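You operate a simulated robot arm through the tools that you are given. There is no shell and no other tool.

You are at the controls of a simulated robot arm. One attempt, no reset.

## Task
Plug the three plugs from the lead rack into the ports of their colours, switch on and select red.
Fine: switch the controller on only when all three are in; channel knob at red; the green plug stays.

The check looks at the end state, three seconds after you hand in, the way a careful person would. Anything else that was tipped, shoved, dropped, spilled or broken makes it a failure.

## Robot
A 6-joint arm with a two-finger parallel gripper, fixed in place. Base frame: the origin is at the foot of the arm, x ahead of it, y to its left, z up; the work surface is at about z = 900. Readings come in mm, degrees, newtons and seconds.
Its first joint turns from -166.0 to 166.0 degrees. Payload 3.91 kg.
The TCP is the grasp point between the finger pads, 30 mm short of the fingertips. In the tool frame z runs along the fingers and y along their closing line. The gripper opens to 110 mm. The fingers are 20 mm wide and 10 mm thick; the gripper's body (48 by 112 mm) begins 55 mm behind the TCP.
Orientation is that of the tool frame in the base frame, as a unit quaternion [x, y, z, w]. With the fingers straight down and closing along the base's y, the tool's x points along the base's -x, its y along +y and its z along -z.

## Interface
- The arm moves only by the tool play_rows. Its argument "steps" is a list of rows, each a list of 7 numbers: the turn, a rotation vector about the tool's x, y, z in degrees, then the shift along the tool's x, y, z in mm, then the gripper command, from -1 (fully open) to 1 (shut), values between in proportion. In form: [[ax, ay, az, dx, dy, dz, grip], ...]. A call has 1 to 20 rows; each row shifts and turns the commanded pose from where the row before left it, along the tool's axes as they then stand. A row lasts 0.2 s, in which the tool goes at most 50 mm and 8.6 degrees; a call with a longer step from one row to the next is refused whole, and so is a gripper value outside its range. A pose out of reach is approached as far as the arm can. The call stops where the force on the tool passes 60 N (or 10 N more than at its start, if that is more) or the arm is blocked; 0.2 s more then pass. Each finger travels about 108 mm/s and halts on what it meets, pressing with about 23 N; the grip force reading is that of the motor and also rises with nothing between the fingers. The clock runs only during rows and for 0.2 s after the last one: add rows that do not move to give the fingers time. It gives the time, the measured TCP pose, the force on the tool (base axes), the opening and the grip force at its end, in the units of the frame above (readings bear some noise), with the torque about the TCP (base axes, N m) and any sound that the robot's microphone picked up.
- Cameras (640 x 400 px; columns grow to the right, rows downward): "scene" is fixed at [411.3, -504, 1709.7]; the picture's right is [0.96, -0.28, 0.00], its down [-0.15, -0.50, -0.85] and it looks along [0.24, 0.82, -0.52] (base axes); focal length 326 px, centre (320, 200). "wrist" rides on the gripper at [72, 17, -103] in the tool frame; the picture's right is [-0.23, 0.97, 0.00], its down [-0.76, -0.18, -0.62] and it looks along [-0.61, -0.14, 0.78] (tool axes); focal length 222 px, centre (320, 200). There is no depth. A picture from a camera that has moved, and an enlarged one, comes with that camera's place and axes in the base frame and with its lens. The place of the scene camera against the robot may be out by one fixed shift of up to 25 mm in any direction.
- snapshot(camera): a new picture of that camera. It takes no simulated time.
- close_up(camera, box): a new picture of the part [left, top, right, bottom] of that camera's present view, enlarged. It takes no simulated time.
- sign_off(): hands the job in; it is judged then, once.

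Places have to be worked out from the pictures, the camera data and where the tool is seen. Open the gripper and draw the arm clear of the work before you hand the job in, unless the task says otherwise.

The tools are called after "Emit:" as a command line: name --pt "numbers of a row" for each row, then --argument value for the rest, lists and objects as JSON in quotes. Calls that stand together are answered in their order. play_rows: Moves the arm, as the interface text tells. Its arguments: {"type":"object","properties":{"steps":{"type":"array","items":{"type":"array","items":{"type":"number"}}}},"required":["steps"]} The other tools are called the same way: snapshot (camera) takes a picture; close_up (camera, box) takes an enlarged picture of a part of a camera's view; sign_off () hands the job in.

At the start:

```text
t: 0.0
tool_pos: [366.8, 466.5, 1234.0]
ee_rot: [0.0, 1.0, 0.0, 0.0]
contact_force: [-1.1, 0.4, 0.9]
torque: [0.02, -0.02, 0.06]
opening: 109.8
finger_force: 0.0
```

scene: 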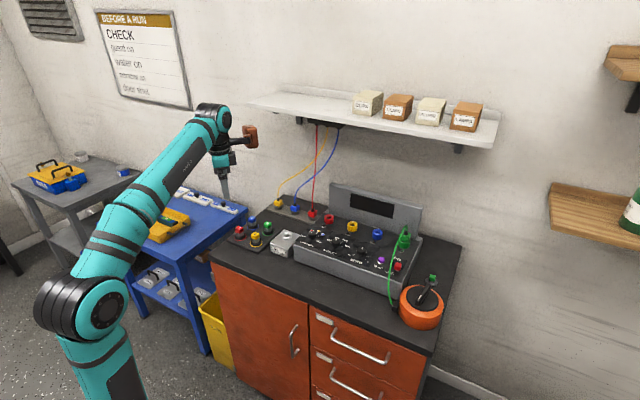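
wrist: 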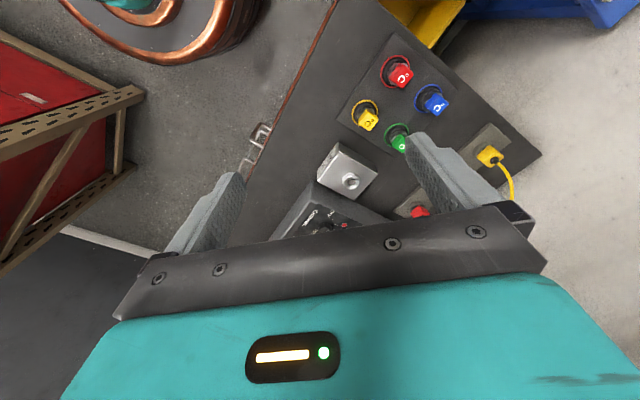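

I start with enlarged views to make out the objects on the bench.

Emit:
close_up --camera "scene" --box '[220, 170, 340, 260]'

Emit:
close_up --camera "scene" --box '[300, 180, 440, 290]'

Emit:
close_up --camera "wrist" --box '[300, 30, 560, 240]'

Emit:
close_up --camera "scene" --box '[200, 150, 460, 340]'

```text
4.44 times, centred on (280, 215) of scene
camera zoom: at [411.3, -504.0, 1709.7], right [0.96, -0.28, 0.0], down [-0.15, -0.5, -0.85], along [0.24, 0.82, -0.52], focal length 1451 px, centre (498, 133)
```

zoom: 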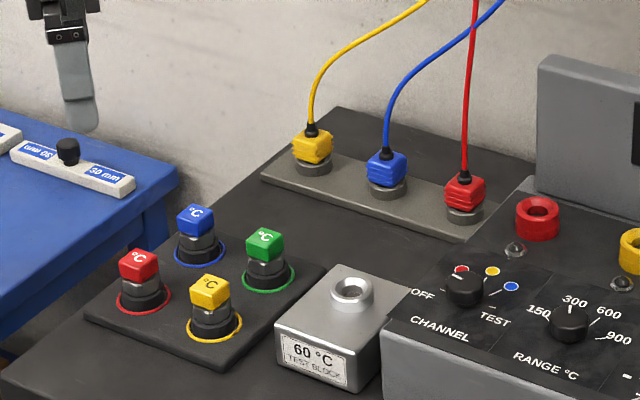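

```text
3.64 times, centred on (370, 235) of scene
camera zoom: at [411.3, -504.0, 1709.7], right [0.96, -0.28, 0.0], down [-0.15, -0.5, -0.85], along [0.24, 0.82, -0.52], focal length 1187 px, centre (138, 73)
```

zoom: 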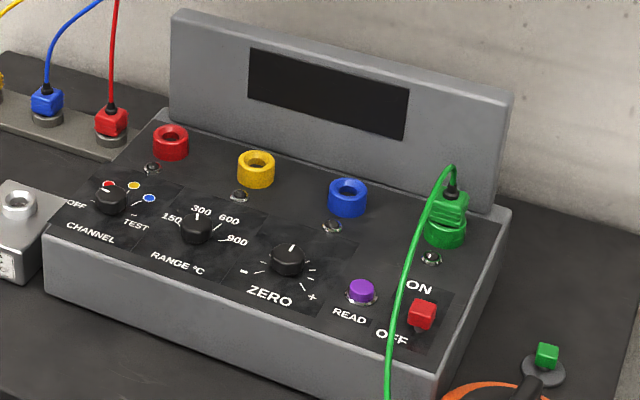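

```text
1.90 times, centred on (430, 135) of wrist
camera zoom: at [293.6, 482.5, 1336.8], right [0.23, 0.97, 0.0], down [0.76, -0.18, 0.62], along [0.61, -0.14, -0.78], focal length 423 px, centre (110, 324)
```

zoom: 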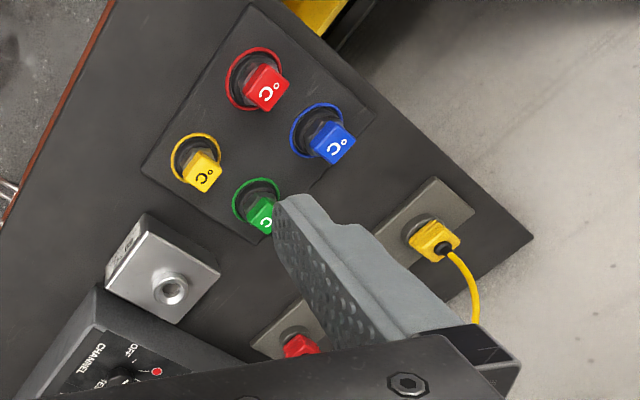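

```text
2.11 times, centred on (330, 245) of scene
camera zoom: at [411.3, -504.0, 1709.7], right [0.96, -0.28, 0.0], down [-0.15, -0.5, -0.85], along [0.24, 0.82, -0.52], focal length 687 px, centre (299, 105)
```

zoom: 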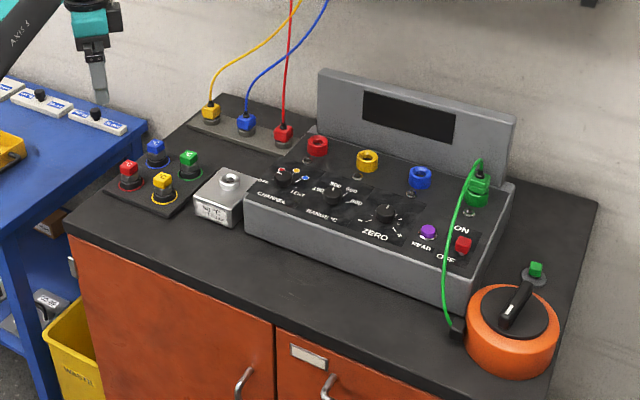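

The three leads hang from the shelf and sit on the back-left lead rack; the four °C plugs on the pad look like decoys. The bench runs at about -45° to the base, so I turn the tool to face it and look with the wrist camera.

Emit:
play_rows --pt "0 0 -7.5 0 0 0 -1" --pt "0 0 -7.5 0 0 0 -1" --pt "0 0 -7.5 0 0 0 -1" --pt "0 0 -7.5 0 0 0 -1" --pt "0 0 -7.5 0 0 0 -1" --pt "0 0 -7.5 0 0 0 -1" --pt "0 0 0 -26 -17.6 0 -1" --pt "0 0 0 -26 -17.6 0 -1" --pt "0 0 0 -26 -17.6 0 -1" --pt "0 0 0 -26 -17.6 0 -1"

Emit:
snapshot --camera "wrist"

Emit:
snapshot --camera "scene"

```text
t: 2.2
tool_pos: [488.9, 489.9, 1233.4]
ee_rot: [-0.383, 0.924, 0.001, 0.0]
contact_force: [-0.3, -0.4, 0.1]
torque: [0.02, -0.06, 0.01]
opening: 110.2
finger_force: 0.1
```

```text
taken
camera wrist: at [425.7, 449.7, 1336.8], right [-0.53, 0.85, 0.0], down [0.66, 0.41, 0.62], along [0.53, 0.33, -0.78], focal length 222 px, centre (320, 200)
```

wrist: 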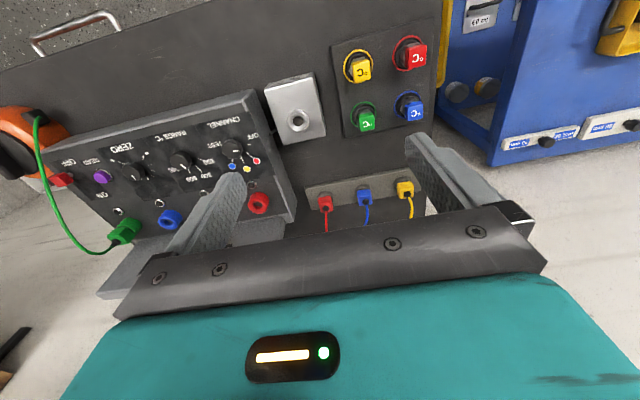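

```text
taken
```

scene: 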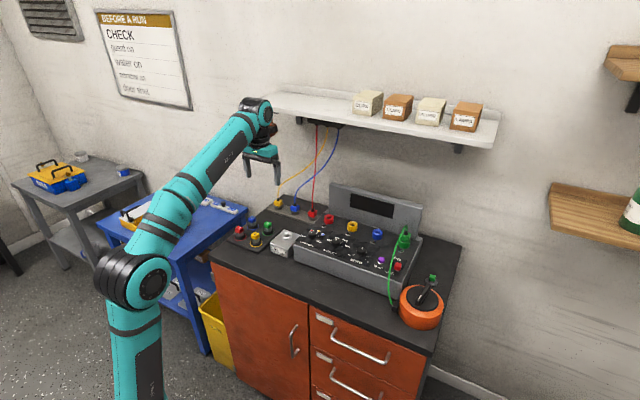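

The wrist view shows all of the stations; I enlarge its parts to get details of plugs, knob and switch.

Emit:
close_up --camera "wrist" --box '[240, 90, 440, 215]'

Emit:
close_up --camera "wrist" --box '[40, 90, 300, 252]'

Emit:
close_up --camera "scene" --box '[260, 110, 350, 230]'

Emit:
close_up --camera "scene" --box '[380, 220, 460, 290]'

Emit:
close_up --camera "scene" --box '[260, 195, 340, 245]'

```text
3.20 times, centred on (340, 152) of wrist
camera zoom: at [425.7, 449.7, 1336.8], right [-0.53, 0.85, 0.0], down [0.66, 0.41, 0.62], along [0.53, 0.33, -0.78], focal length 711 px, centre (256, 352)
```

zoom: 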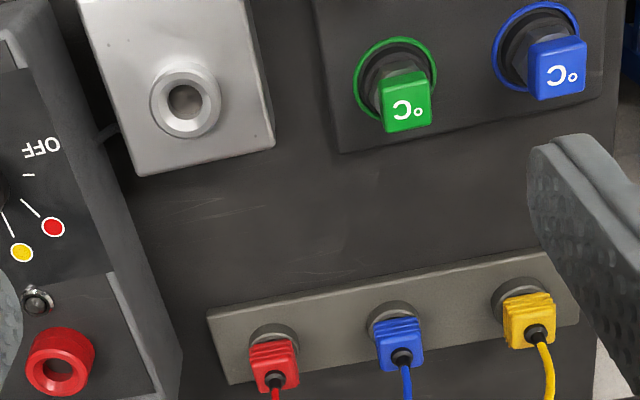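

```text
2.46 times, centred on (170, 171) of wrist
camera zoom: at [425.7, 449.7, 1336.8], right [-0.53, 0.85, 0.0], down [0.66, 0.41, 0.62], along [0.53, 0.33, -0.78], focal length 547 px, centre (689, 271)
```

zoom: 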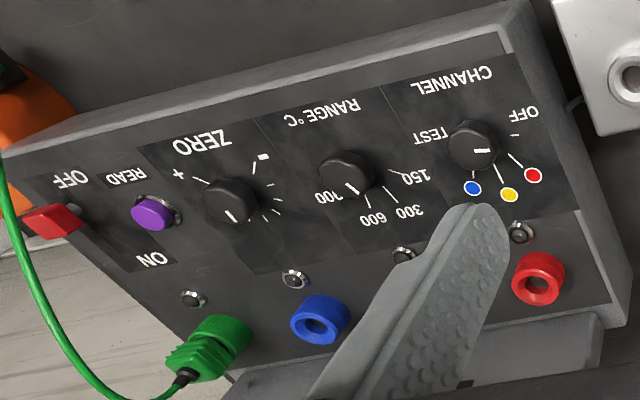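

```text
3.33 times, centred on (305, 170) of scene
camera zoom: at [411.3, -504.0, 1709.7], right [0.96, -0.28, 0.0], down [-0.15, -0.5, -0.85], along [0.24, 0.82, -0.52], focal length 1088 px, centre (370, 300)
```

zoom: 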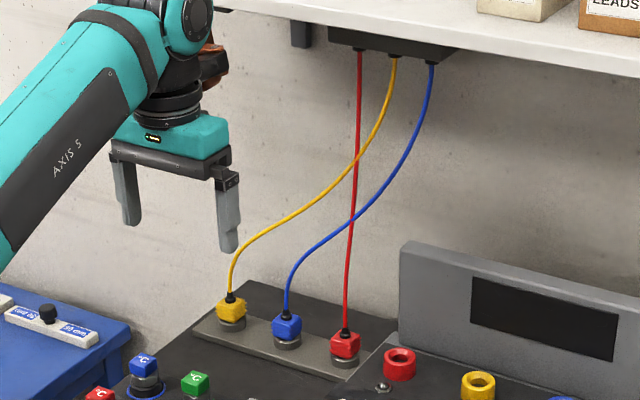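

```text
5.71 times, centred on (420, 255) of scene
camera zoom: at [411.3, -504.0, 1709.7], right [0.96, -0.28, 0.0], down [-0.15, -0.5, -0.85], along [0.24, 0.82, -0.52], focal length 1865 px, centre (-251, -114)
```

zoom: 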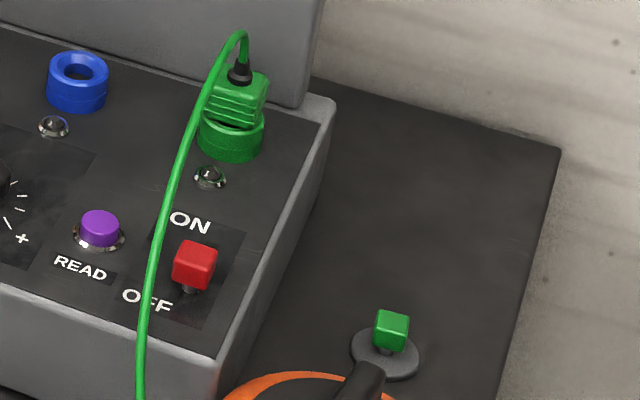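

```text
8.00 times, centred on (300, 220) of scene
camera zoom: at [411.3, -504.0, 1709.7], right [0.96, -0.28, 0.0], down [-0.15, -0.5, -0.85], along [0.24, 0.82, -0.52], focal length 2612 px, centre (480, 40)
```

zoom: 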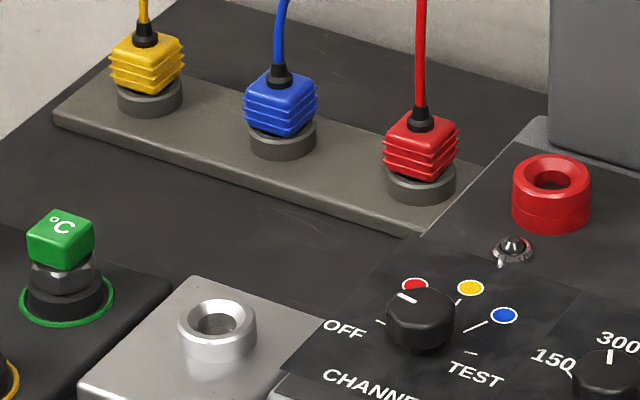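

The plugs sit about 90 mm apart on the rack, with their cables going up to the shelf. I tilt the tool forward 30° so that the cables pass behind the gripper, and move to look at the red plug from close by.

Emit:
play_rows --pt "0 -7.5 0 0 0 0 -1" --pt "0 -7.5 0 0 0 0 -1" --pt "0 -7.5 0 0 0 0 -1" --pt "0 -7.5 0 0 0 0 -1" --pt "0 0 0 -9.9 -9.4 34.1 -1" --pt "0 0 0 -9.9 -9.4 34.1 -1" --pt "0 0 0 -9.9 -9.4 34.1 -1" --pt "0 0 0 -9.9 -9.4 34.1 -1" --pt "0 0 0 -9.9 -9.4 34.1 -1" --pt "0 0 0 0 0 0 -1"

Emit:
snapshot --camera "wrist"

Emit:
snapshot --camera "scene"

```text
t: 4.4
tool_pos: [613.7, 545.5, 1110.7]
ee_rot: [-0.371, 0.892, 0.099, 0.238]
contact_force: [-0.5, 0.0, -0.7]
torque: [0.03, 0.0, -0.02]
opening: 110.1
finger_force: 0.0
```

```text
taken
camera wrist: at [520.7, 477.6, 1163.6], right [-0.55, 0.83, 0.11], down [0.37, 0.12, 0.92], along [0.75, 0.55, -0.37], focal length 222 px, centre (320, 200)
```

wrist: 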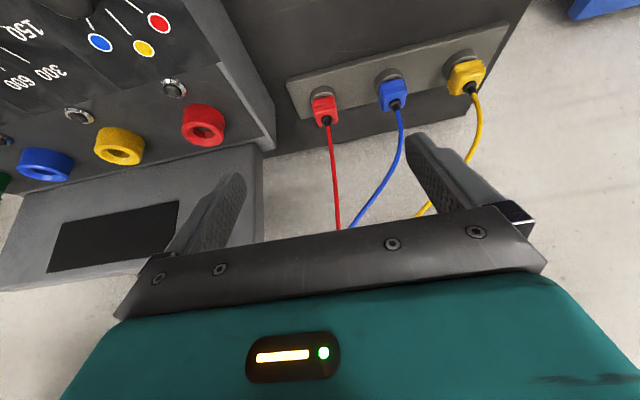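

```text
taken
```

scene: 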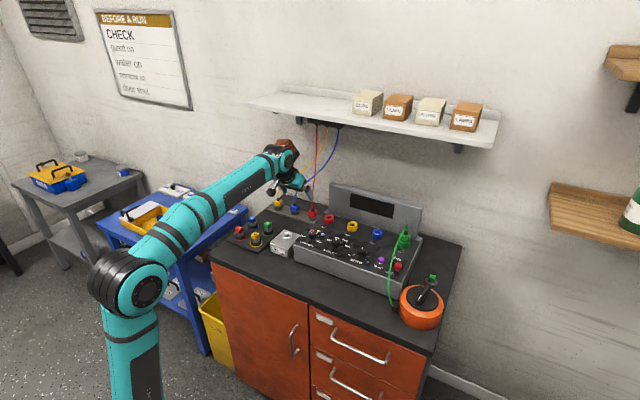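

Good view; enlarge the plugs and the ports.

Emit:
close_up --camera "wrist" --box '[270, 40, 510, 190]'

Emit:
close_up --camera "wrist" --box '[0, 50, 280, 225]'

Emit:
close_up --camera "wrist" --box '[290, 60, 370, 140]'

Emit:
close_up --camera "wrist" --box '[60, 0, 200, 100]'

```text
2.67 times, centred on (390, 115) of wrist
camera zoom: at [520.7, 477.6, 1163.6], right [-0.55, 0.83, 0.11], down [0.37, 0.12, 0.92], along [0.75, 0.55, -0.37], focal length 592 px, centre (133, 427)
```

zoom: 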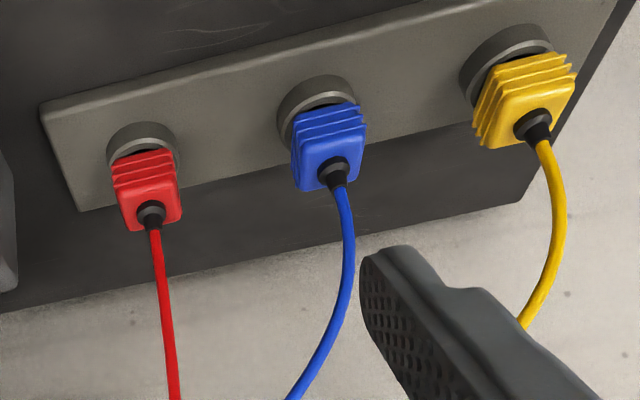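

```text
2.29 times, centred on (140, 138) of wrist
camera zoom: at [520.7, 477.6, 1163.6], right [-0.55, 0.83, 0.11], down [0.37, 0.12, 0.92], along [0.75, 0.55, -0.37], focal length 508 px, centre (731, 343)
```

zoom: 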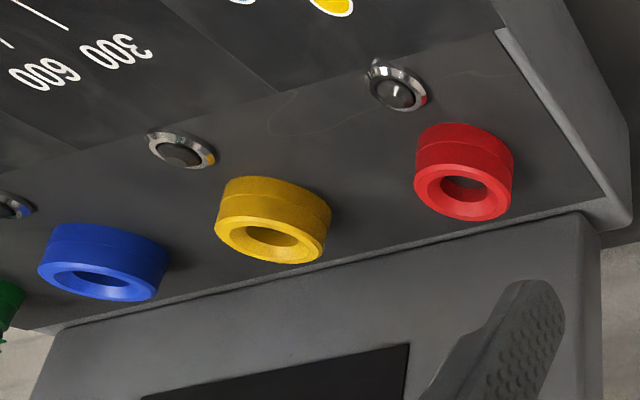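

```text
5.00 times, centred on (330, 100) of wrist
camera zoom: at [520.7, 477.6, 1163.6], right [-0.55, 0.83, 0.11], down [0.37, 0.12, 0.92], along [0.75, 0.55, -0.37], focal length 1111 px, centre (270, 700)
```

zoom: 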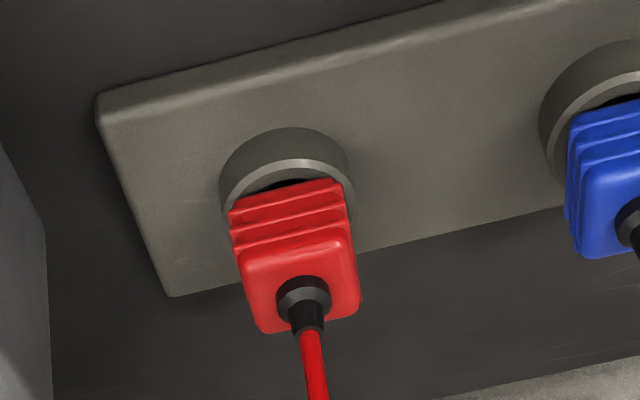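

```text
4.00 times, centred on (130, 50) of wrist
camera zoom: at [520.7, 477.6, 1163.6], right [-0.55, 0.83, 0.11], down [0.37, 0.12, 0.92], along [0.75, 0.55, -0.37], focal length 888 px, centre (1080, 800)
```

zoom: 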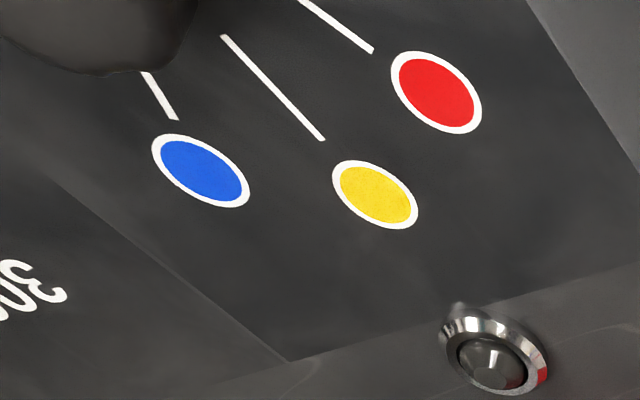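

The red plug's top triangulates to about (698, 635, 951). Now I need the panel's slope and the port positions, so I bring the tool upright over the controller for two views with a wide baseline.

Emit:
play_rows --pt "0 7.5 0 0 0 -10 -1" --pt "0 7.5 0 0 0 -10 -1" --pt "0 7.5 0 0 0 -10 -1" --pt "0 7.5 0 0 0 -10 -1" --pt "0 0 0 12 -34 -10 -1" --pt "0 0 0 12 -34 -10 -1" --pt "0 0 0 12 -34 -10 -1" --pt "0 0 0 0 0 0 -1"

Emit:
snapshot --camera "wrist"

Emit:
close_up --camera "wrist" --box '[120, 0, 440, 200]'

Emit:
play_rows --pt "0 0 0 0 -36 0 -1" --pt "0 0 0 0 -36 0 -1" --pt "0 0 0 0 -36 0 -1" --pt "0 0 0 0 -36 0 -1" --pt "0 0 0 0 -36 0 -1" --pt "0 0 0 0 0 0 -1"

Emit:
snapshot --camera "wrist"

Emit:
close_up --camera "wrist" --box '[200, 0, 520, 200]'

```text
t: 6.2
tool_pos: [652.1, 440.9, 1176.6]
ee_rot: [-0.383, 0.924, 0.0, 0.0]
contact_force: [-0.4, -0.8, 0.3]
torque: [0.02, 0.03, -0.01]
opening: 110.1
finger_force: 0.1
```

```text
taken
camera wrist: at [588.6, 401.7, 1280.8], right [-0.53, 0.85, 0.0], down [0.66, 0.41, 0.62], along [0.53, 0.33, -0.78], focal length 222 px, centre (320, 200)
```

wrist: 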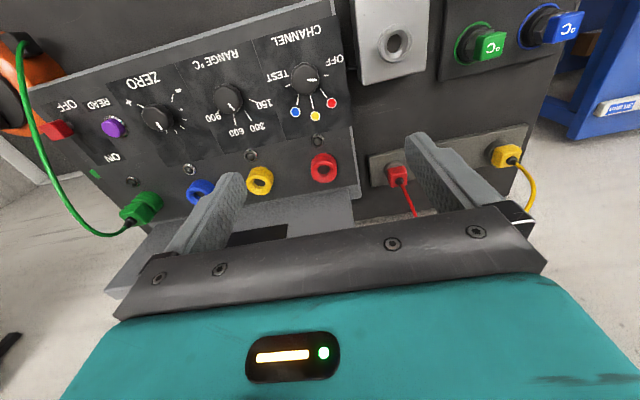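

```text
2.00 times, centred on (280, 100) of wrist
camera zoom: at [588.6, 401.7, 1280.8], right [-0.53, 0.85, 0.0], down [0.66, 0.41, 0.62], along [0.53, 0.33, -0.78], focal length 444 px, centre (400, 400)
```

zoom: 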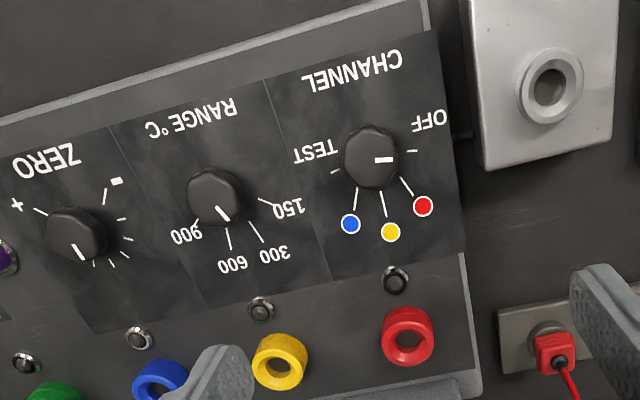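

```text
t: 7.6
tool_pos: [778.8, 313.2, 1177.9]
ee_rot: [-0.383, 0.924, 0.001, 0.0]
contact_force: [0.3, 0.3, 0.0]
torque: [-0.02, 0.0, 0.03]
opening: 110.0
finger_force: 0.1
```

```text
taken
camera wrist: at [715.1, 273.6, 1281.5], right [-0.53, 0.85, 0.0], down [0.66, 0.41, 0.62], along [0.53, 0.33, -0.78], focal length 222 px, centre (320, 200)
```

wrist: 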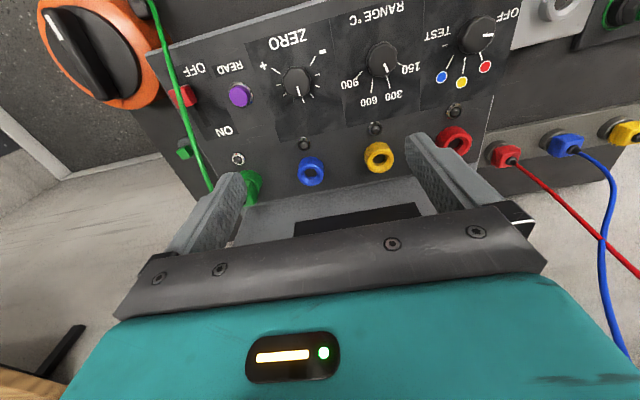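

```text
2.00 times, centred on (360, 100) of wrist
camera zoom: at [715.1, 273.6, 1281.5], right [-0.53, 0.85, 0.0], down [0.66, 0.41, 0.62], along [0.53, 0.33, -0.78], focal length 444 px, centre (240, 400)
```

zoom: 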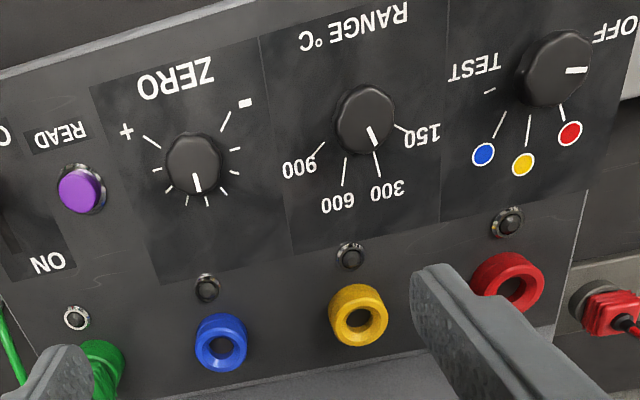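

The panel triangulates as horizontal at z≈985.6; the ports sit at bench coordinates u≈165/264.5/364, n≈863, top ≈998. Before choosing an order I check how the cables cross.

Emit:
close_up --camera "scene" --box '[290, 115, 350, 155]'

Emit:
close_up --camera "scene" --box '[290, 145, 350, 185]'

Emit:
close_up --camera "wrist" --box '[140, 60, 260, 210]'

Emit:
close_up --camera "wrist" --box '[480, 110, 640, 210]'

```text
10.00 times, centred on (320, 135) of scene
camera zoom: at [411.3, -504.0, 1709.7], right [0.96, -0.28, 0.0], down [-0.15, -0.5, -0.85], along [0.24, 0.82, -0.52], focal length 3264 px, centre (320, 850)
```

zoom: 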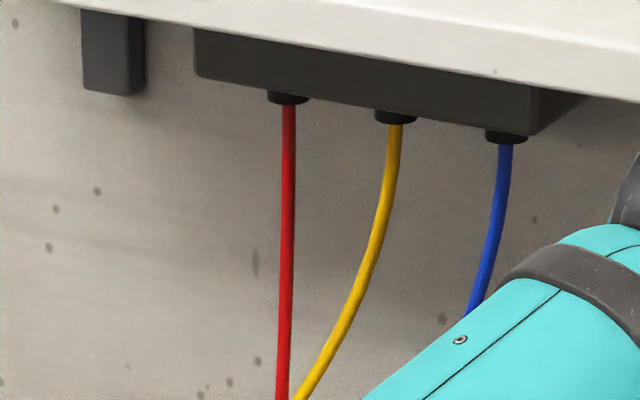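

```text
10.00 times, centred on (320, 165) of scene
camera zoom: at [411.3, -504.0, 1709.7], right [0.96, -0.28, 0.0], down [-0.15, -0.5, -0.85], along [0.24, 0.82, -0.52], focal length 3264 px, centre (320, 550)
```

zoom: 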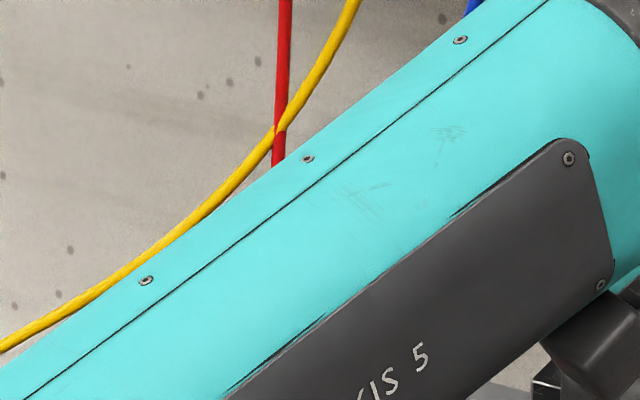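

```text
2.67 times, centred on (200, 135) of wrist
camera zoom: at [715.1, 273.6, 1281.5], right [-0.53, 0.85, 0.0], down [0.66, 0.41, 0.62], along [0.53, 0.33, -0.78], focal length 592 px, centre (640, 373)
```

zoom: 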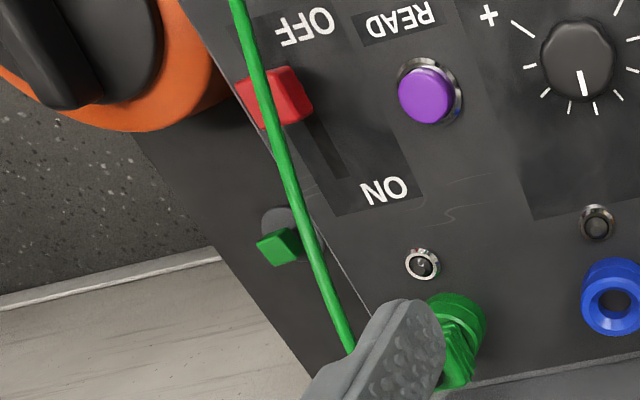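

```text
4.00 times, centred on (560, 160) of wrist
camera zoom: at [715.1, 273.6, 1281.5], right [-0.53, 0.85, 0.0], down [0.66, 0.41, 0.62], along [0.53, 0.33, -0.78], focal length 888 px, centre (-640, 360)
```

zoom: 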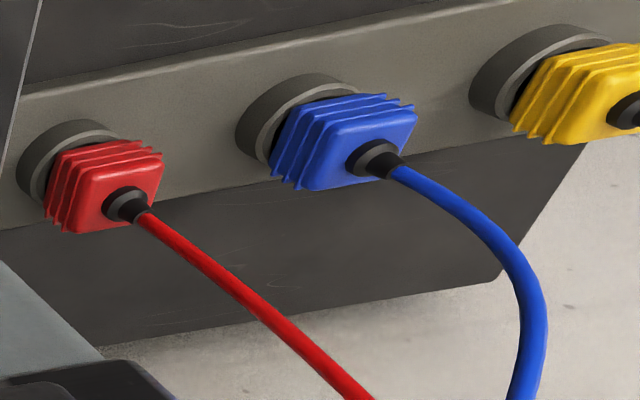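

Cables all hang in about the same plane and yellow lies in front of red. I tilt forward again and go to a hover point on the approach line to the red plug, checking alignment through the wrist camera.

Emit:
play_rows --pt "0 -7.5 0 0 0 0 -0.1" --pt "0 -7.5 0 0 0 0 -0.1" --pt "0 -7.5 0 0 0 0 -0.1" --pt "0 -7.5 0 0 0 0 -0.1" --pt "0 0 0 0 47.3 0 -0.1" --pt "0 0 0 0 47.3 0 -0.1" --pt "0 0 0 0 47.3 0 -0.1" --pt "0 0 0 0 47.3 0 -0.1" --pt "0 0 0 0 47.3 0 -0.1" --pt "0 0 0 0 47.3 0 -0.1" --pt "0 0 0 -9.7 0 35.2 -0.1" --pt "0 0 0 -9.7 0 35.2 -0.1" --pt "0 0 0 -9.7 0 35.2 -0.1" --pt "0 0 0 0 0 0 -0.1" --pt "0 0 0 0 0 0 -0.1"

Emit:
snapshot --camera "wrist"

Emit:
close_up --camera "wrist" --box '[270, 60, 370, 180]'

Emit:
snapshot --camera "scene"

```text
t: 10.8
tool_pos: [633.7, 569.1, 1100.1]
ee_rot: [-0.37, 0.892, 0.099, 0.239]
contact_force: [-0.4, 0.2, -0.1]
torque: [0.0, -0.01, -0.02]
opening: 60.4
finger_force: 0.1
```

```text
taken
camera wrist: at [540.7, 500.1, 1153.2], right [-0.55, 0.83, 0.11], down [0.37, 0.12, 0.92], along [0.75, 0.55, -0.37], focal length 222 px, centre (320, 200)
```

wrist: 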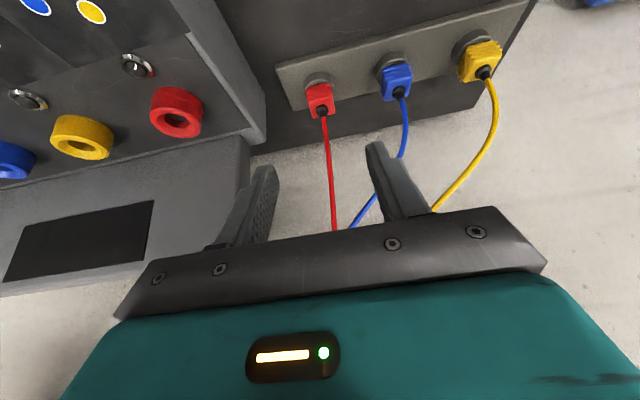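

```text
3.33 times, centred on (320, 120) of wrist
camera zoom: at [540.7, 500.1, 1153.2], right [-0.55, 0.83, 0.11], down [0.37, 0.12, 0.92], along [0.75, 0.55, -0.37], focal length 740 px, centre (320, 467)
```

zoom: 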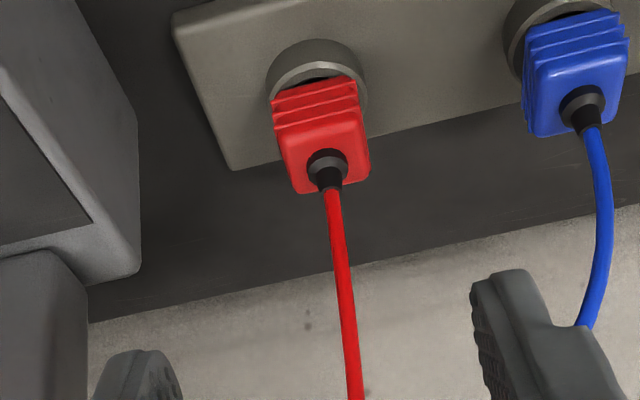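

```text
taken
```

scene: 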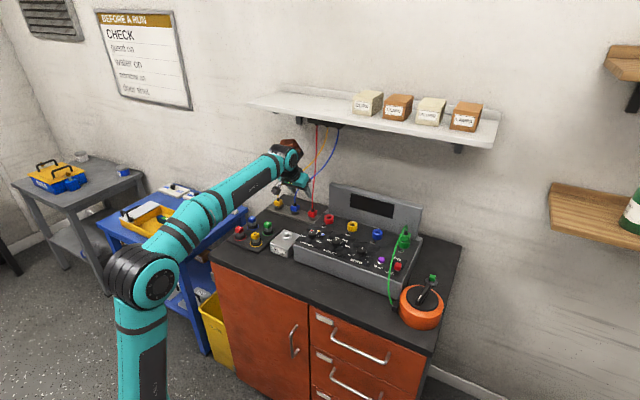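

Red plug is on the approach axis within about 1–2 mm. I advance along the finger axis most of the way and look again.

Emit:
play_rows --pt "0 0 0 0 1.2 30 -0.1" --pt "0 0 0 0 0 30 -0.1" --pt "0 0 0 0 0 30 -0.1" --pt "0 0 0 0 0 30 -0.1" --pt "0 0 0 0 0 0 -0.1"

Emit:
snapshot --camera "wrist"

Emit:
close_up --camera "wrist" --box '[260, 90, 380, 210]'

Emit:
close_up --camera "scene" --box '[270, 110, 350, 230]'

```text
t: 12.0
tool_pos: [673.9, 612.0, 996.0]
ee_rot: [-0.369, 0.893, 0.099, 0.239]
contact_force: [0.3, -0.9, -0.6]
torque: [0.01, 0.01, -0.03]
opening: 60.3
finger_force: 0.0
```

```text
taken
camera wrist: at [581.3, 543.2, 1049.5], right [-0.55, 0.83, 0.11], down [0.37, 0.12, 0.92], along [0.75, 0.55, -0.37], focal length 222 px, centre (320, 200)
```

wrist: 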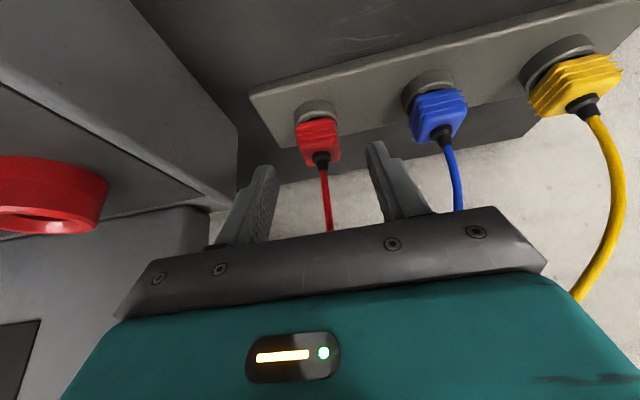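

```text
3.33 times, centred on (320, 150) of wrist
camera zoom: at [581.3, 543.2, 1049.5], right [-0.55, 0.83, 0.11], down [0.37, 0.12, 0.92], along [0.75, 0.55, -0.37], focal length 740 px, centre (320, 367)
```

zoom: 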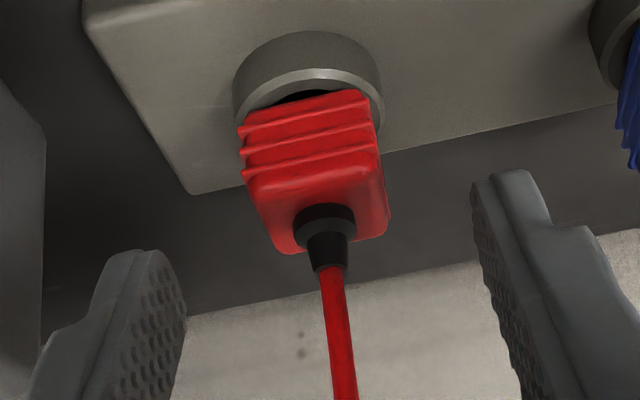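

```text
3.33 times, centred on (310, 170) of scene
camera zoom: at [411.3, -504.0, 1709.7], right [0.96, -0.28, 0.0], down [-0.15, -0.5, -0.85], along [0.24, 0.82, -0.52], focal length 1088 px, centre (353, 300)
```

zoom: 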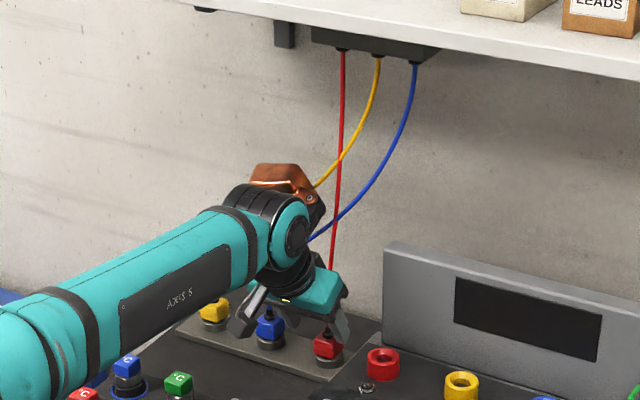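

Alignment is good; advance the last 39 mm and then close slowly on the red plug.

Emit:
play_rows --pt "0 0 0 0 0 13 -0.1" --pt "0 0 0 0 0 13 -0.1" --pt "0 0 0 0 0 13 -0.1" --pt "0 0 0 0 0 0 -0.1"

Emit:
snapshot --camera "wrist"

Emit:
close_up --camera "wrist" --box '[260, 100, 400, 220]'

Emit:
close_up --camera "scene" --box '[280, 175, 340, 235]'

```text
t: 13.0
tool_pos: [688.5, 626.9, 963.6]
ee_rot: [-0.369, 0.893, 0.099, 0.239]
contact_force: [-0.3, 0.1, -0.1]
torque: [0.02, 0.0, -0.01]
opening: 60.5
finger_force: 0.1
```

```text
taken
camera wrist: at [595.3, 557.6, 1015.7], right [-0.55, 0.83, 0.11], down [0.37, 0.12, 0.92], along [0.75, 0.55, -0.37], focal length 222 px, centre (320, 200)
```

wrist: 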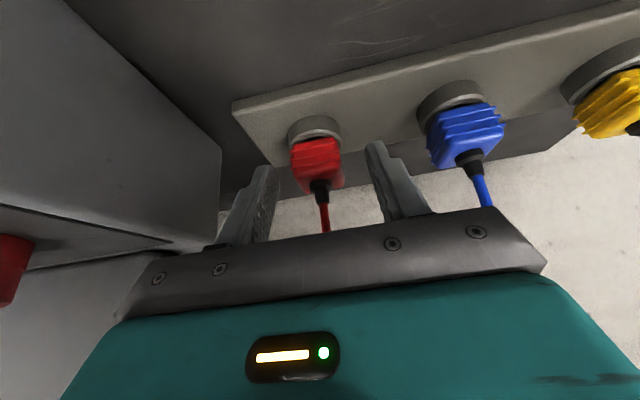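

```text
3.33 times, centred on (330, 160) of wrist
camera zoom: at [595.3, 557.6, 1015.7], right [-0.55, 0.83, 0.11], down [0.37, 0.12, 0.92], along [0.75, 0.55, -0.37], focal length 740 px, centre (287, 333)
```

zoom: 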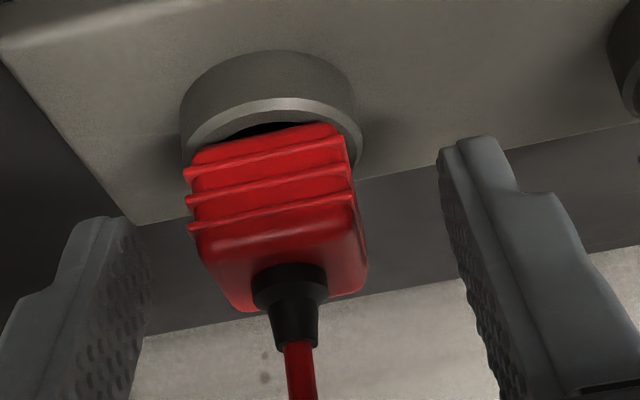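

```text
6.67 times, centred on (310, 205) of scene
camera zoom: at [411.3, -504.0, 1709.7], right [0.96, -0.28, 0.0], down [-0.15, -0.5, -0.85], along [0.24, 0.82, -0.52], focal length 2176 px, centre (387, 167)
```

zoom: 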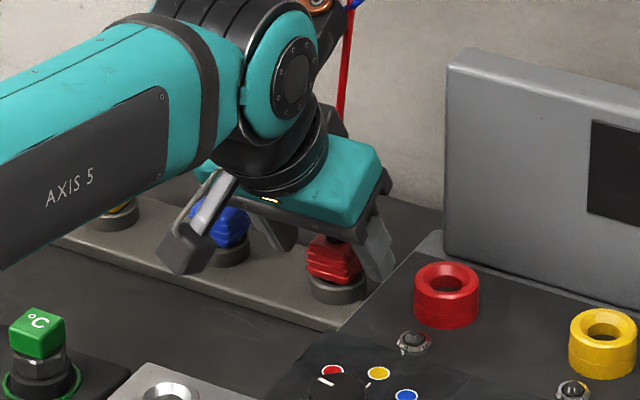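

Fingers straddle the plug, centred within about 1 mm. I go 2 mm deeper and close.

Emit:
play_rows --pt "0 0 0 0 0 2 -0.1" --pt "0 0 0 0 0 0 0.3" --pt "0 0 0 0 0 0 0.6" --pt "0 0 0 0 0 0 1" --pt "0 0 0 0 0 0 1"

Emit:
close_up --camera "wrist" --box '[240, 90, 400, 220]'

```text
t: 14.2
tool_pos: [689.1, 627.1, 961.1]
ee_rot: [-0.369, 0.893, 0.098, 0.239]
contact_force: [0.1, -0.7, 1.1]
torque: [-0.02, -0.04, -0.01]
opening: 29.2
finger_force: 23.2
```

```text
3.08 times, centred on (320, 155) of wrist
camera zoom: at [595.6, 558.3, 1014.1], right [-0.55, 0.83, 0.11], down [0.37, 0.12, 0.92], along [0.75, 0.55, -0.37], focal length 684 px, centre (320, 338)
```

zoom: 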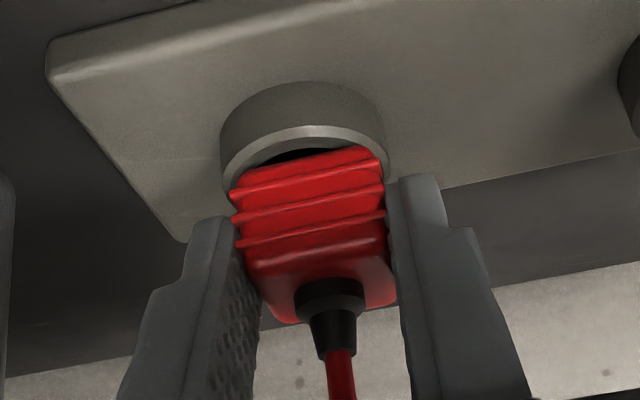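

Gripped at 29 mm width with no side force. I lift straight up in small steps.

Emit:
play_rows --pt "0 0 0 -2.5 0 -4.33 1" --pt "0 0 0 -2.5 0 -4.33 1" --pt "0 0 0 -2.5 0 -4.33 1" --pt "0 0 0 -2.5 0 -4.33 1" --pt "0 0 0 -2.5 0 -4.33 1" --pt "0 0 0 -2.5 0 -4.33 1"

Emit:
close_up --camera "wrist" --box '[240, 90, 400, 220]'

Emit:
close_up --camera "scene" --box '[270, 110, 370, 235]'

```text
t: 15.6
tool_pos: [689.8, 627.1, 991.0]
ee_rot: [-0.37, 0.892, 0.1, 0.24]
contact_force: [0.0, 0.1, 0.0]
torque: [-0.01, 0.0, -0.02]
opening: 28.7
finger_force: 22.9
```

```text
3.08 times, centred on (320, 155) of wrist
camera zoom: at [596.5, 557.8, 1044.2], right [-0.55, 0.83, 0.11], down [0.37, 0.12, 0.92], along [0.75, 0.55, -0.37], focal length 684 px, centre (320, 338)
```

zoom: 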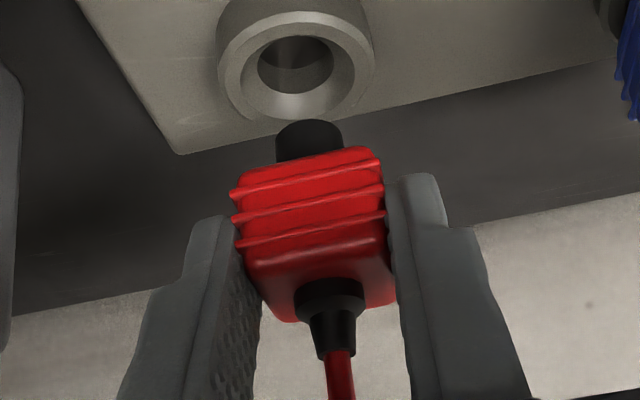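

```text
3.20 times, centred on (320, 172) of scene
camera zoom: at [411.3, -504.0, 1709.7], right [0.96, -0.28, 0.0], down [-0.15, -0.5, -0.85], along [0.24, 0.82, -0.52], focal length 1045 px, centre (320, 288)
```

zoom: 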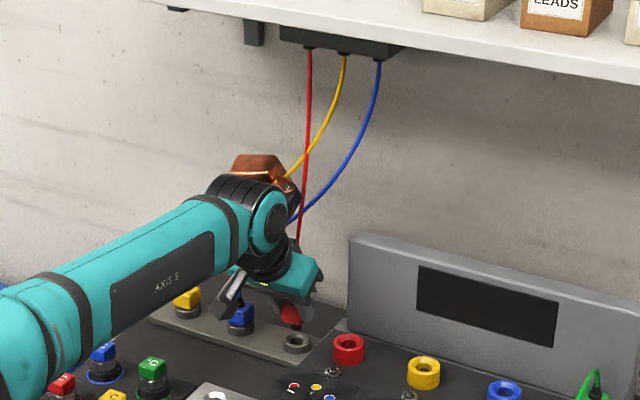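

The red plug is out cleanly with a short round pin. I lift higher, back off toward the arm and shift over to the red port; I'll align by reproducing this same picture of the hole under the pin.

Emit:
play_rows --pt "0 0 0 -15 0 -26 1" --pt "0 0 0 -15 0 -26 1" --pt "0 0 0 -15 0 -26 1" --pt "0 0 0 36.8 0 -21.3 1" --pt "0 0 0 36.8 0 -21.3 1" --pt "0 0 0 0 -40 0 1" --pt "0 0 0 0 -40 0 1" --pt "0 0 0 0 -40 0 1" --pt "0 0 0 2.17 0 13.76 1" --pt "0 0 0 0 0 0 1"

Emit:
snapshot --camera "wrist"

Emit:
close_up --camera "wrist" --box '[240, 90, 400, 220]'

Emit:
close_up --camera "scene" --box '[270, 110, 370, 235]'

```text
t: 17.8
tool_pos: [719.1, 486.3, 1067.9]
ee_rot: [-0.369, 0.892, 0.099, 0.24]
contact_force: [-0.9, -0.6, -0.5]
torque: [0.01, 0.02, 0.0]
opening: 28.9
finger_force: 23.2
```

```text
taken
camera wrist: at [624.6, 418.6, 1121.8], right [-0.55, 0.83, 0.11], down [0.37, 0.12, 0.92], along [0.75, 0.55, -0.37], focal length 222 px, centre (320, 200)
```

wrist: 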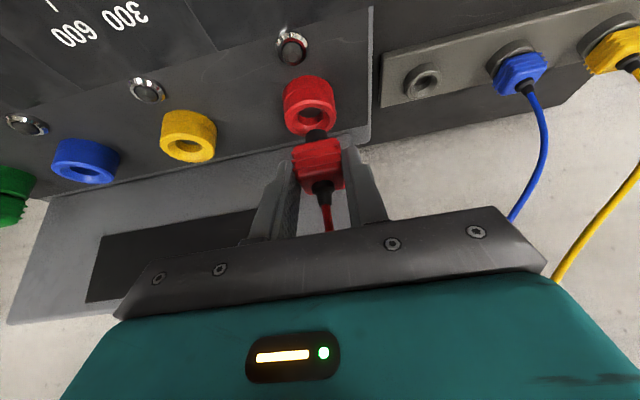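

```text
3.08 times, centred on (320, 155) of wrist
camera zoom: at [624.6, 418.6, 1121.8], right [-0.55, 0.83, 0.11], down [0.37, 0.12, 0.92], along [0.75, 0.55, -0.37], focal length 684 px, centre (320, 338)
```

zoom: 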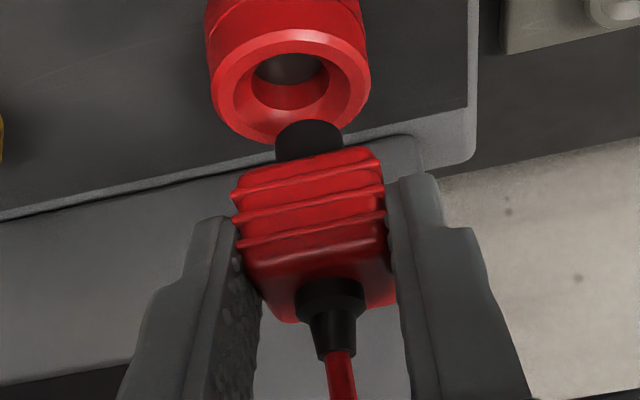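

```text
3.20 times, centred on (320, 172) of scene
camera zoom: at [411.3, -504.0, 1709.7], right [0.96, -0.28, 0.0], down [-0.15, -0.5, -0.85], along [0.24, 0.82, -0.52], focal length 1045 px, centre (320, 288)
```

zoom: 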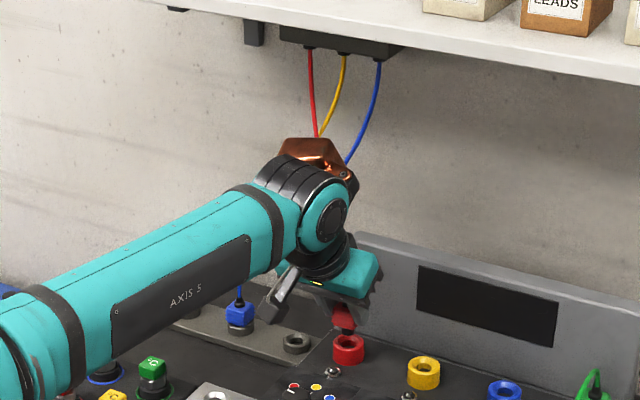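

The port appears about 2–3 mm to the right and about 5 mm farther away than ideal. I correct and come down 12 mm for a closer comparison.

Emit:
play_rows --pt "0 0 0 2.54 -2.5 12.4 1" --pt "0 0 0 0 0 0 1"

Emit:
close_up --camera "wrist" --box '[240, 90, 400, 220]'

Emit:
close_up --camera "scene" --box '[310, 195, 350, 225]'

```text
t: 18.4
tool_pos: [722.3, 488.7, 1056.8]
ee_rot: [-0.37, 0.892, 0.1, 0.239]
contact_force: [1.3, 0.3, -0.6]
torque: [-0.04, -0.03, 0.0]
opening: 28.8
finger_force: 23.0
```

```text
3.08 times, centred on (320, 155) of wrist
camera zoom: at [629.1, 419.6, 1110.4], right [-0.55, 0.83, 0.11], down [0.37, 0.12, 0.92], along [0.75, 0.55, -0.37], focal length 684 px, centre (320, 338)
```

zoom: 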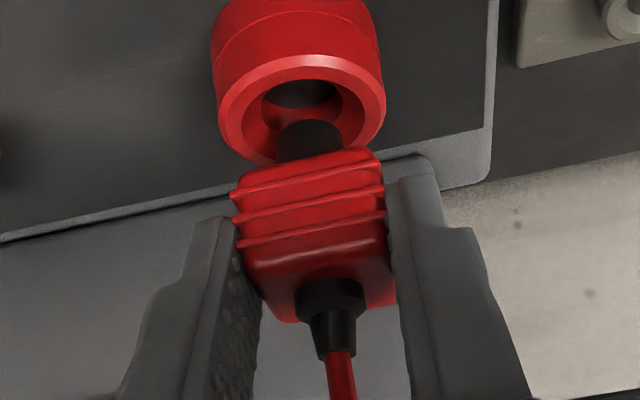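

```text
13.33 times, centred on (330, 210) of scene
camera zoom: at [411.3, -504.0, 1709.7], right [0.96, -0.28, 0.0], down [-0.15, -0.5, -0.85], along [0.24, 0.82, -0.52], focal length 4353 px, centre (187, 67)
```

zoom: 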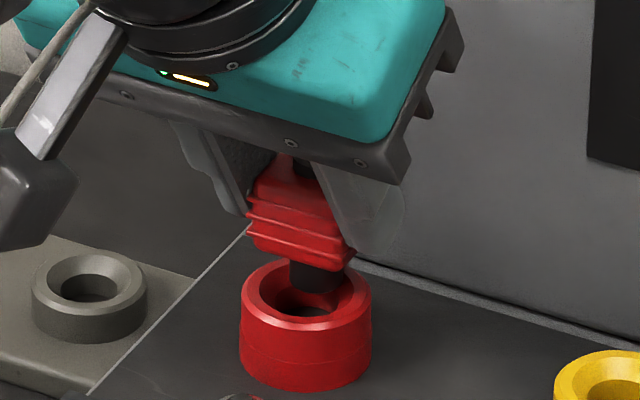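

Close now. I zoom further in both cameras to measure pin versus hole.

Emit:
close_up --camera "scene" --box '[322, 205, 346, 220]'

Emit:
close_up --camera "wrist" --box '[280, 95, 350, 145]'

```text
16.00 times, centred on (334, 212) of scene
camera zoom: at [411.3, -504.0, 1709.7], right [0.96, -0.28, 0.0], down [-0.15, -0.5, -0.85], along [0.24, 0.82, -0.52], focal length 5223 px, centre (96, 0)
```

zoom: 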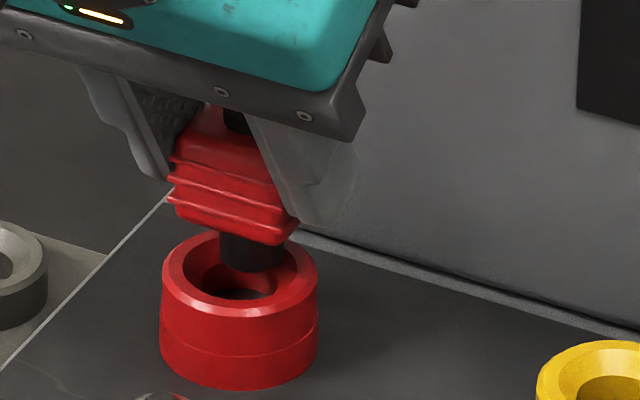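

```text
8.00 times, centred on (315, 120) of wrist
camera zoom: at [629.1, 419.6, 1110.4], right [-0.55, 0.83, 0.11], down [0.37, 0.12, 0.92], along [0.75, 0.55, -0.37], focal length 1777 px, centre (360, 840)
```

zoom: 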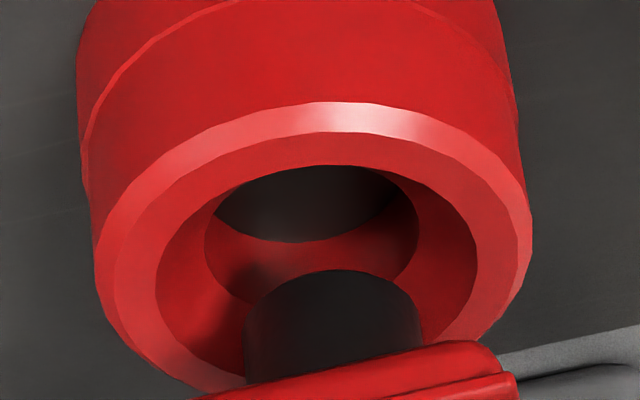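

Measurements from both views: the pin is about 6 mm too far toward the wall, centred in u, and about 3 mm above the port. I shift back 6 mm and re-check.

Emit:
play_rows --pt "0 0 0 5.2 0 -3 1" --pt "0 0 0 0 0 0 1"

Emit:
close_up --camera "scene" --box '[322, 205, 346, 220]'

Emit:
close_up --camera "wrist" --box '[280, 95, 350, 145]'

```text
t: 19.0
tool_pos: [717.8, 484.1, 1057.1]
ee_rot: [-0.37, 0.892, 0.099, 0.239]
contact_force: [0.1, 0.7, -1.2]
torque: [0.03, -0.01, 0.02]
opening: 29.0
finger_force: 23.1
```

```text
16.00 times, centred on (334, 212) of scene
camera zoom: at [411.3, -504.0, 1709.7], right [0.96, -0.28, 0.0], down [-0.15, -0.5, -0.85], along [0.24, 0.82, -0.52], focal length 5223 px, centre (96, 0)
```

zoom: 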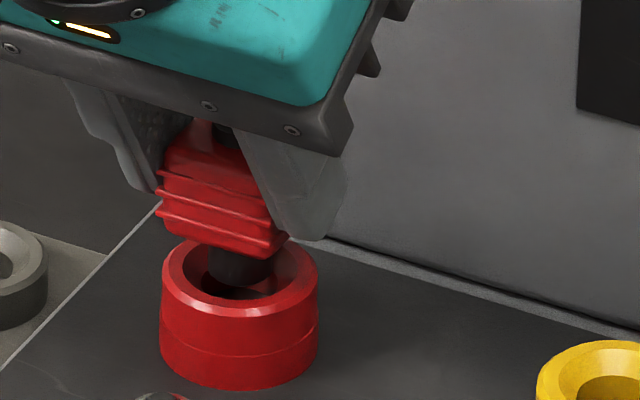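

```text
8.00 times, centred on (315, 120) of wrist
camera zoom: at [624.7, 415.0, 1110.3], right [-0.55, 0.83, 0.11], down [0.37, 0.12, 0.92], along [0.75, 0.55, -0.37], focal length 1777 px, centre (360, 840)
```

zoom: 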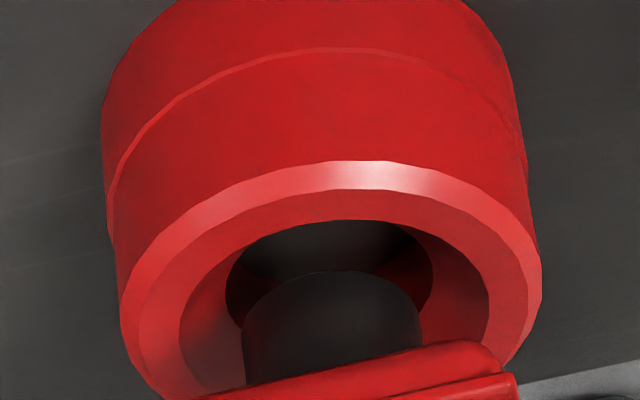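

The pin is now centred on the hole in both views. I lower it in 2 mm steps, watching the force.

Emit:
play_rows --pt "0 0 0 1 0 1.73 1" --pt "0 0 0 1 0 1.73 1" --pt "0 0 0 1 0 1.73 1" --pt "0 0 0 1 0 1.73 1" --pt "0 0 0 0 0 0 1"

Emit:
close_up --camera "scene" --box '[322, 205, 346, 220]'

```text
t: 20.2
tool_pos: [718.4, 483.2, 1048.6]
ee_rot: [-0.369, 0.893, 0.099, 0.239]
contact_force: [-0.9, 0.7, 0.0]
torque: [0.01, 0.0, 0.0]
opening: 29.0
finger_force: 23.1
```

```text
16.00 times, centred on (334, 212) of scene
camera zoom: at [411.3, -504.0, 1709.7], right [0.96, -0.28, 0.0], down [-0.15, -0.5, -0.85], along [0.24, 0.82, -0.52], focal length 5223 px, centre (96, 0)
```

zoom: 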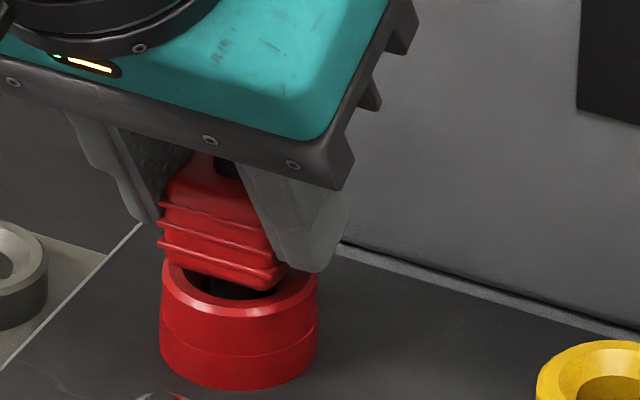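

No resistance so far and the pin is in the hole. I continue down in small steps until it seats.

Emit:
play_rows --pt "0 0 0 0.75 0 1.3 1" --pt "0 0 0 0.75 0 1.3 1" --pt "0 0 0 0.75 0 1.3 1" --pt "0 0 0 0 0 0 1"

Emit:
close_up --camera "scene" --box '[322, 205, 346, 220]'

```text
t: 21.2
tool_pos: [716.9, 483.4, 1044.2]
ee_rot: [-0.37, 0.892, 0.099, 0.239]
contact_force: [0.1, 9.5, 2.9]
torque: [0.43, -0.02, 0.06]
opening: 28.8
finger_force: 23.2
```

```text
16.00 times, centred on (334, 212) of scene
camera zoom: at [411.3, -504.0, 1709.7], right [0.96, -0.28, 0.0], down [-0.15, -0.5, -0.85], along [0.24, 0.82, -0.52], focal length 5223 px, centre (96, 0)
```

zoom: 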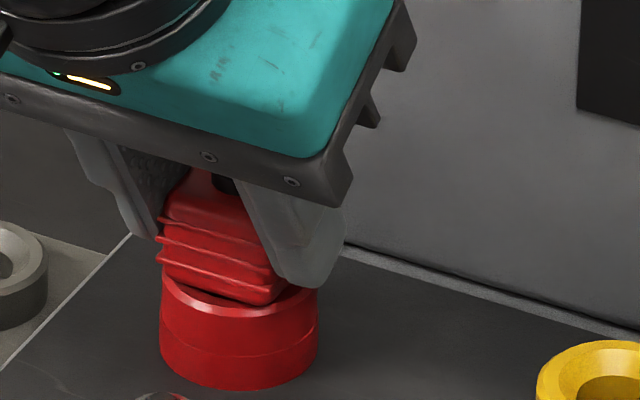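

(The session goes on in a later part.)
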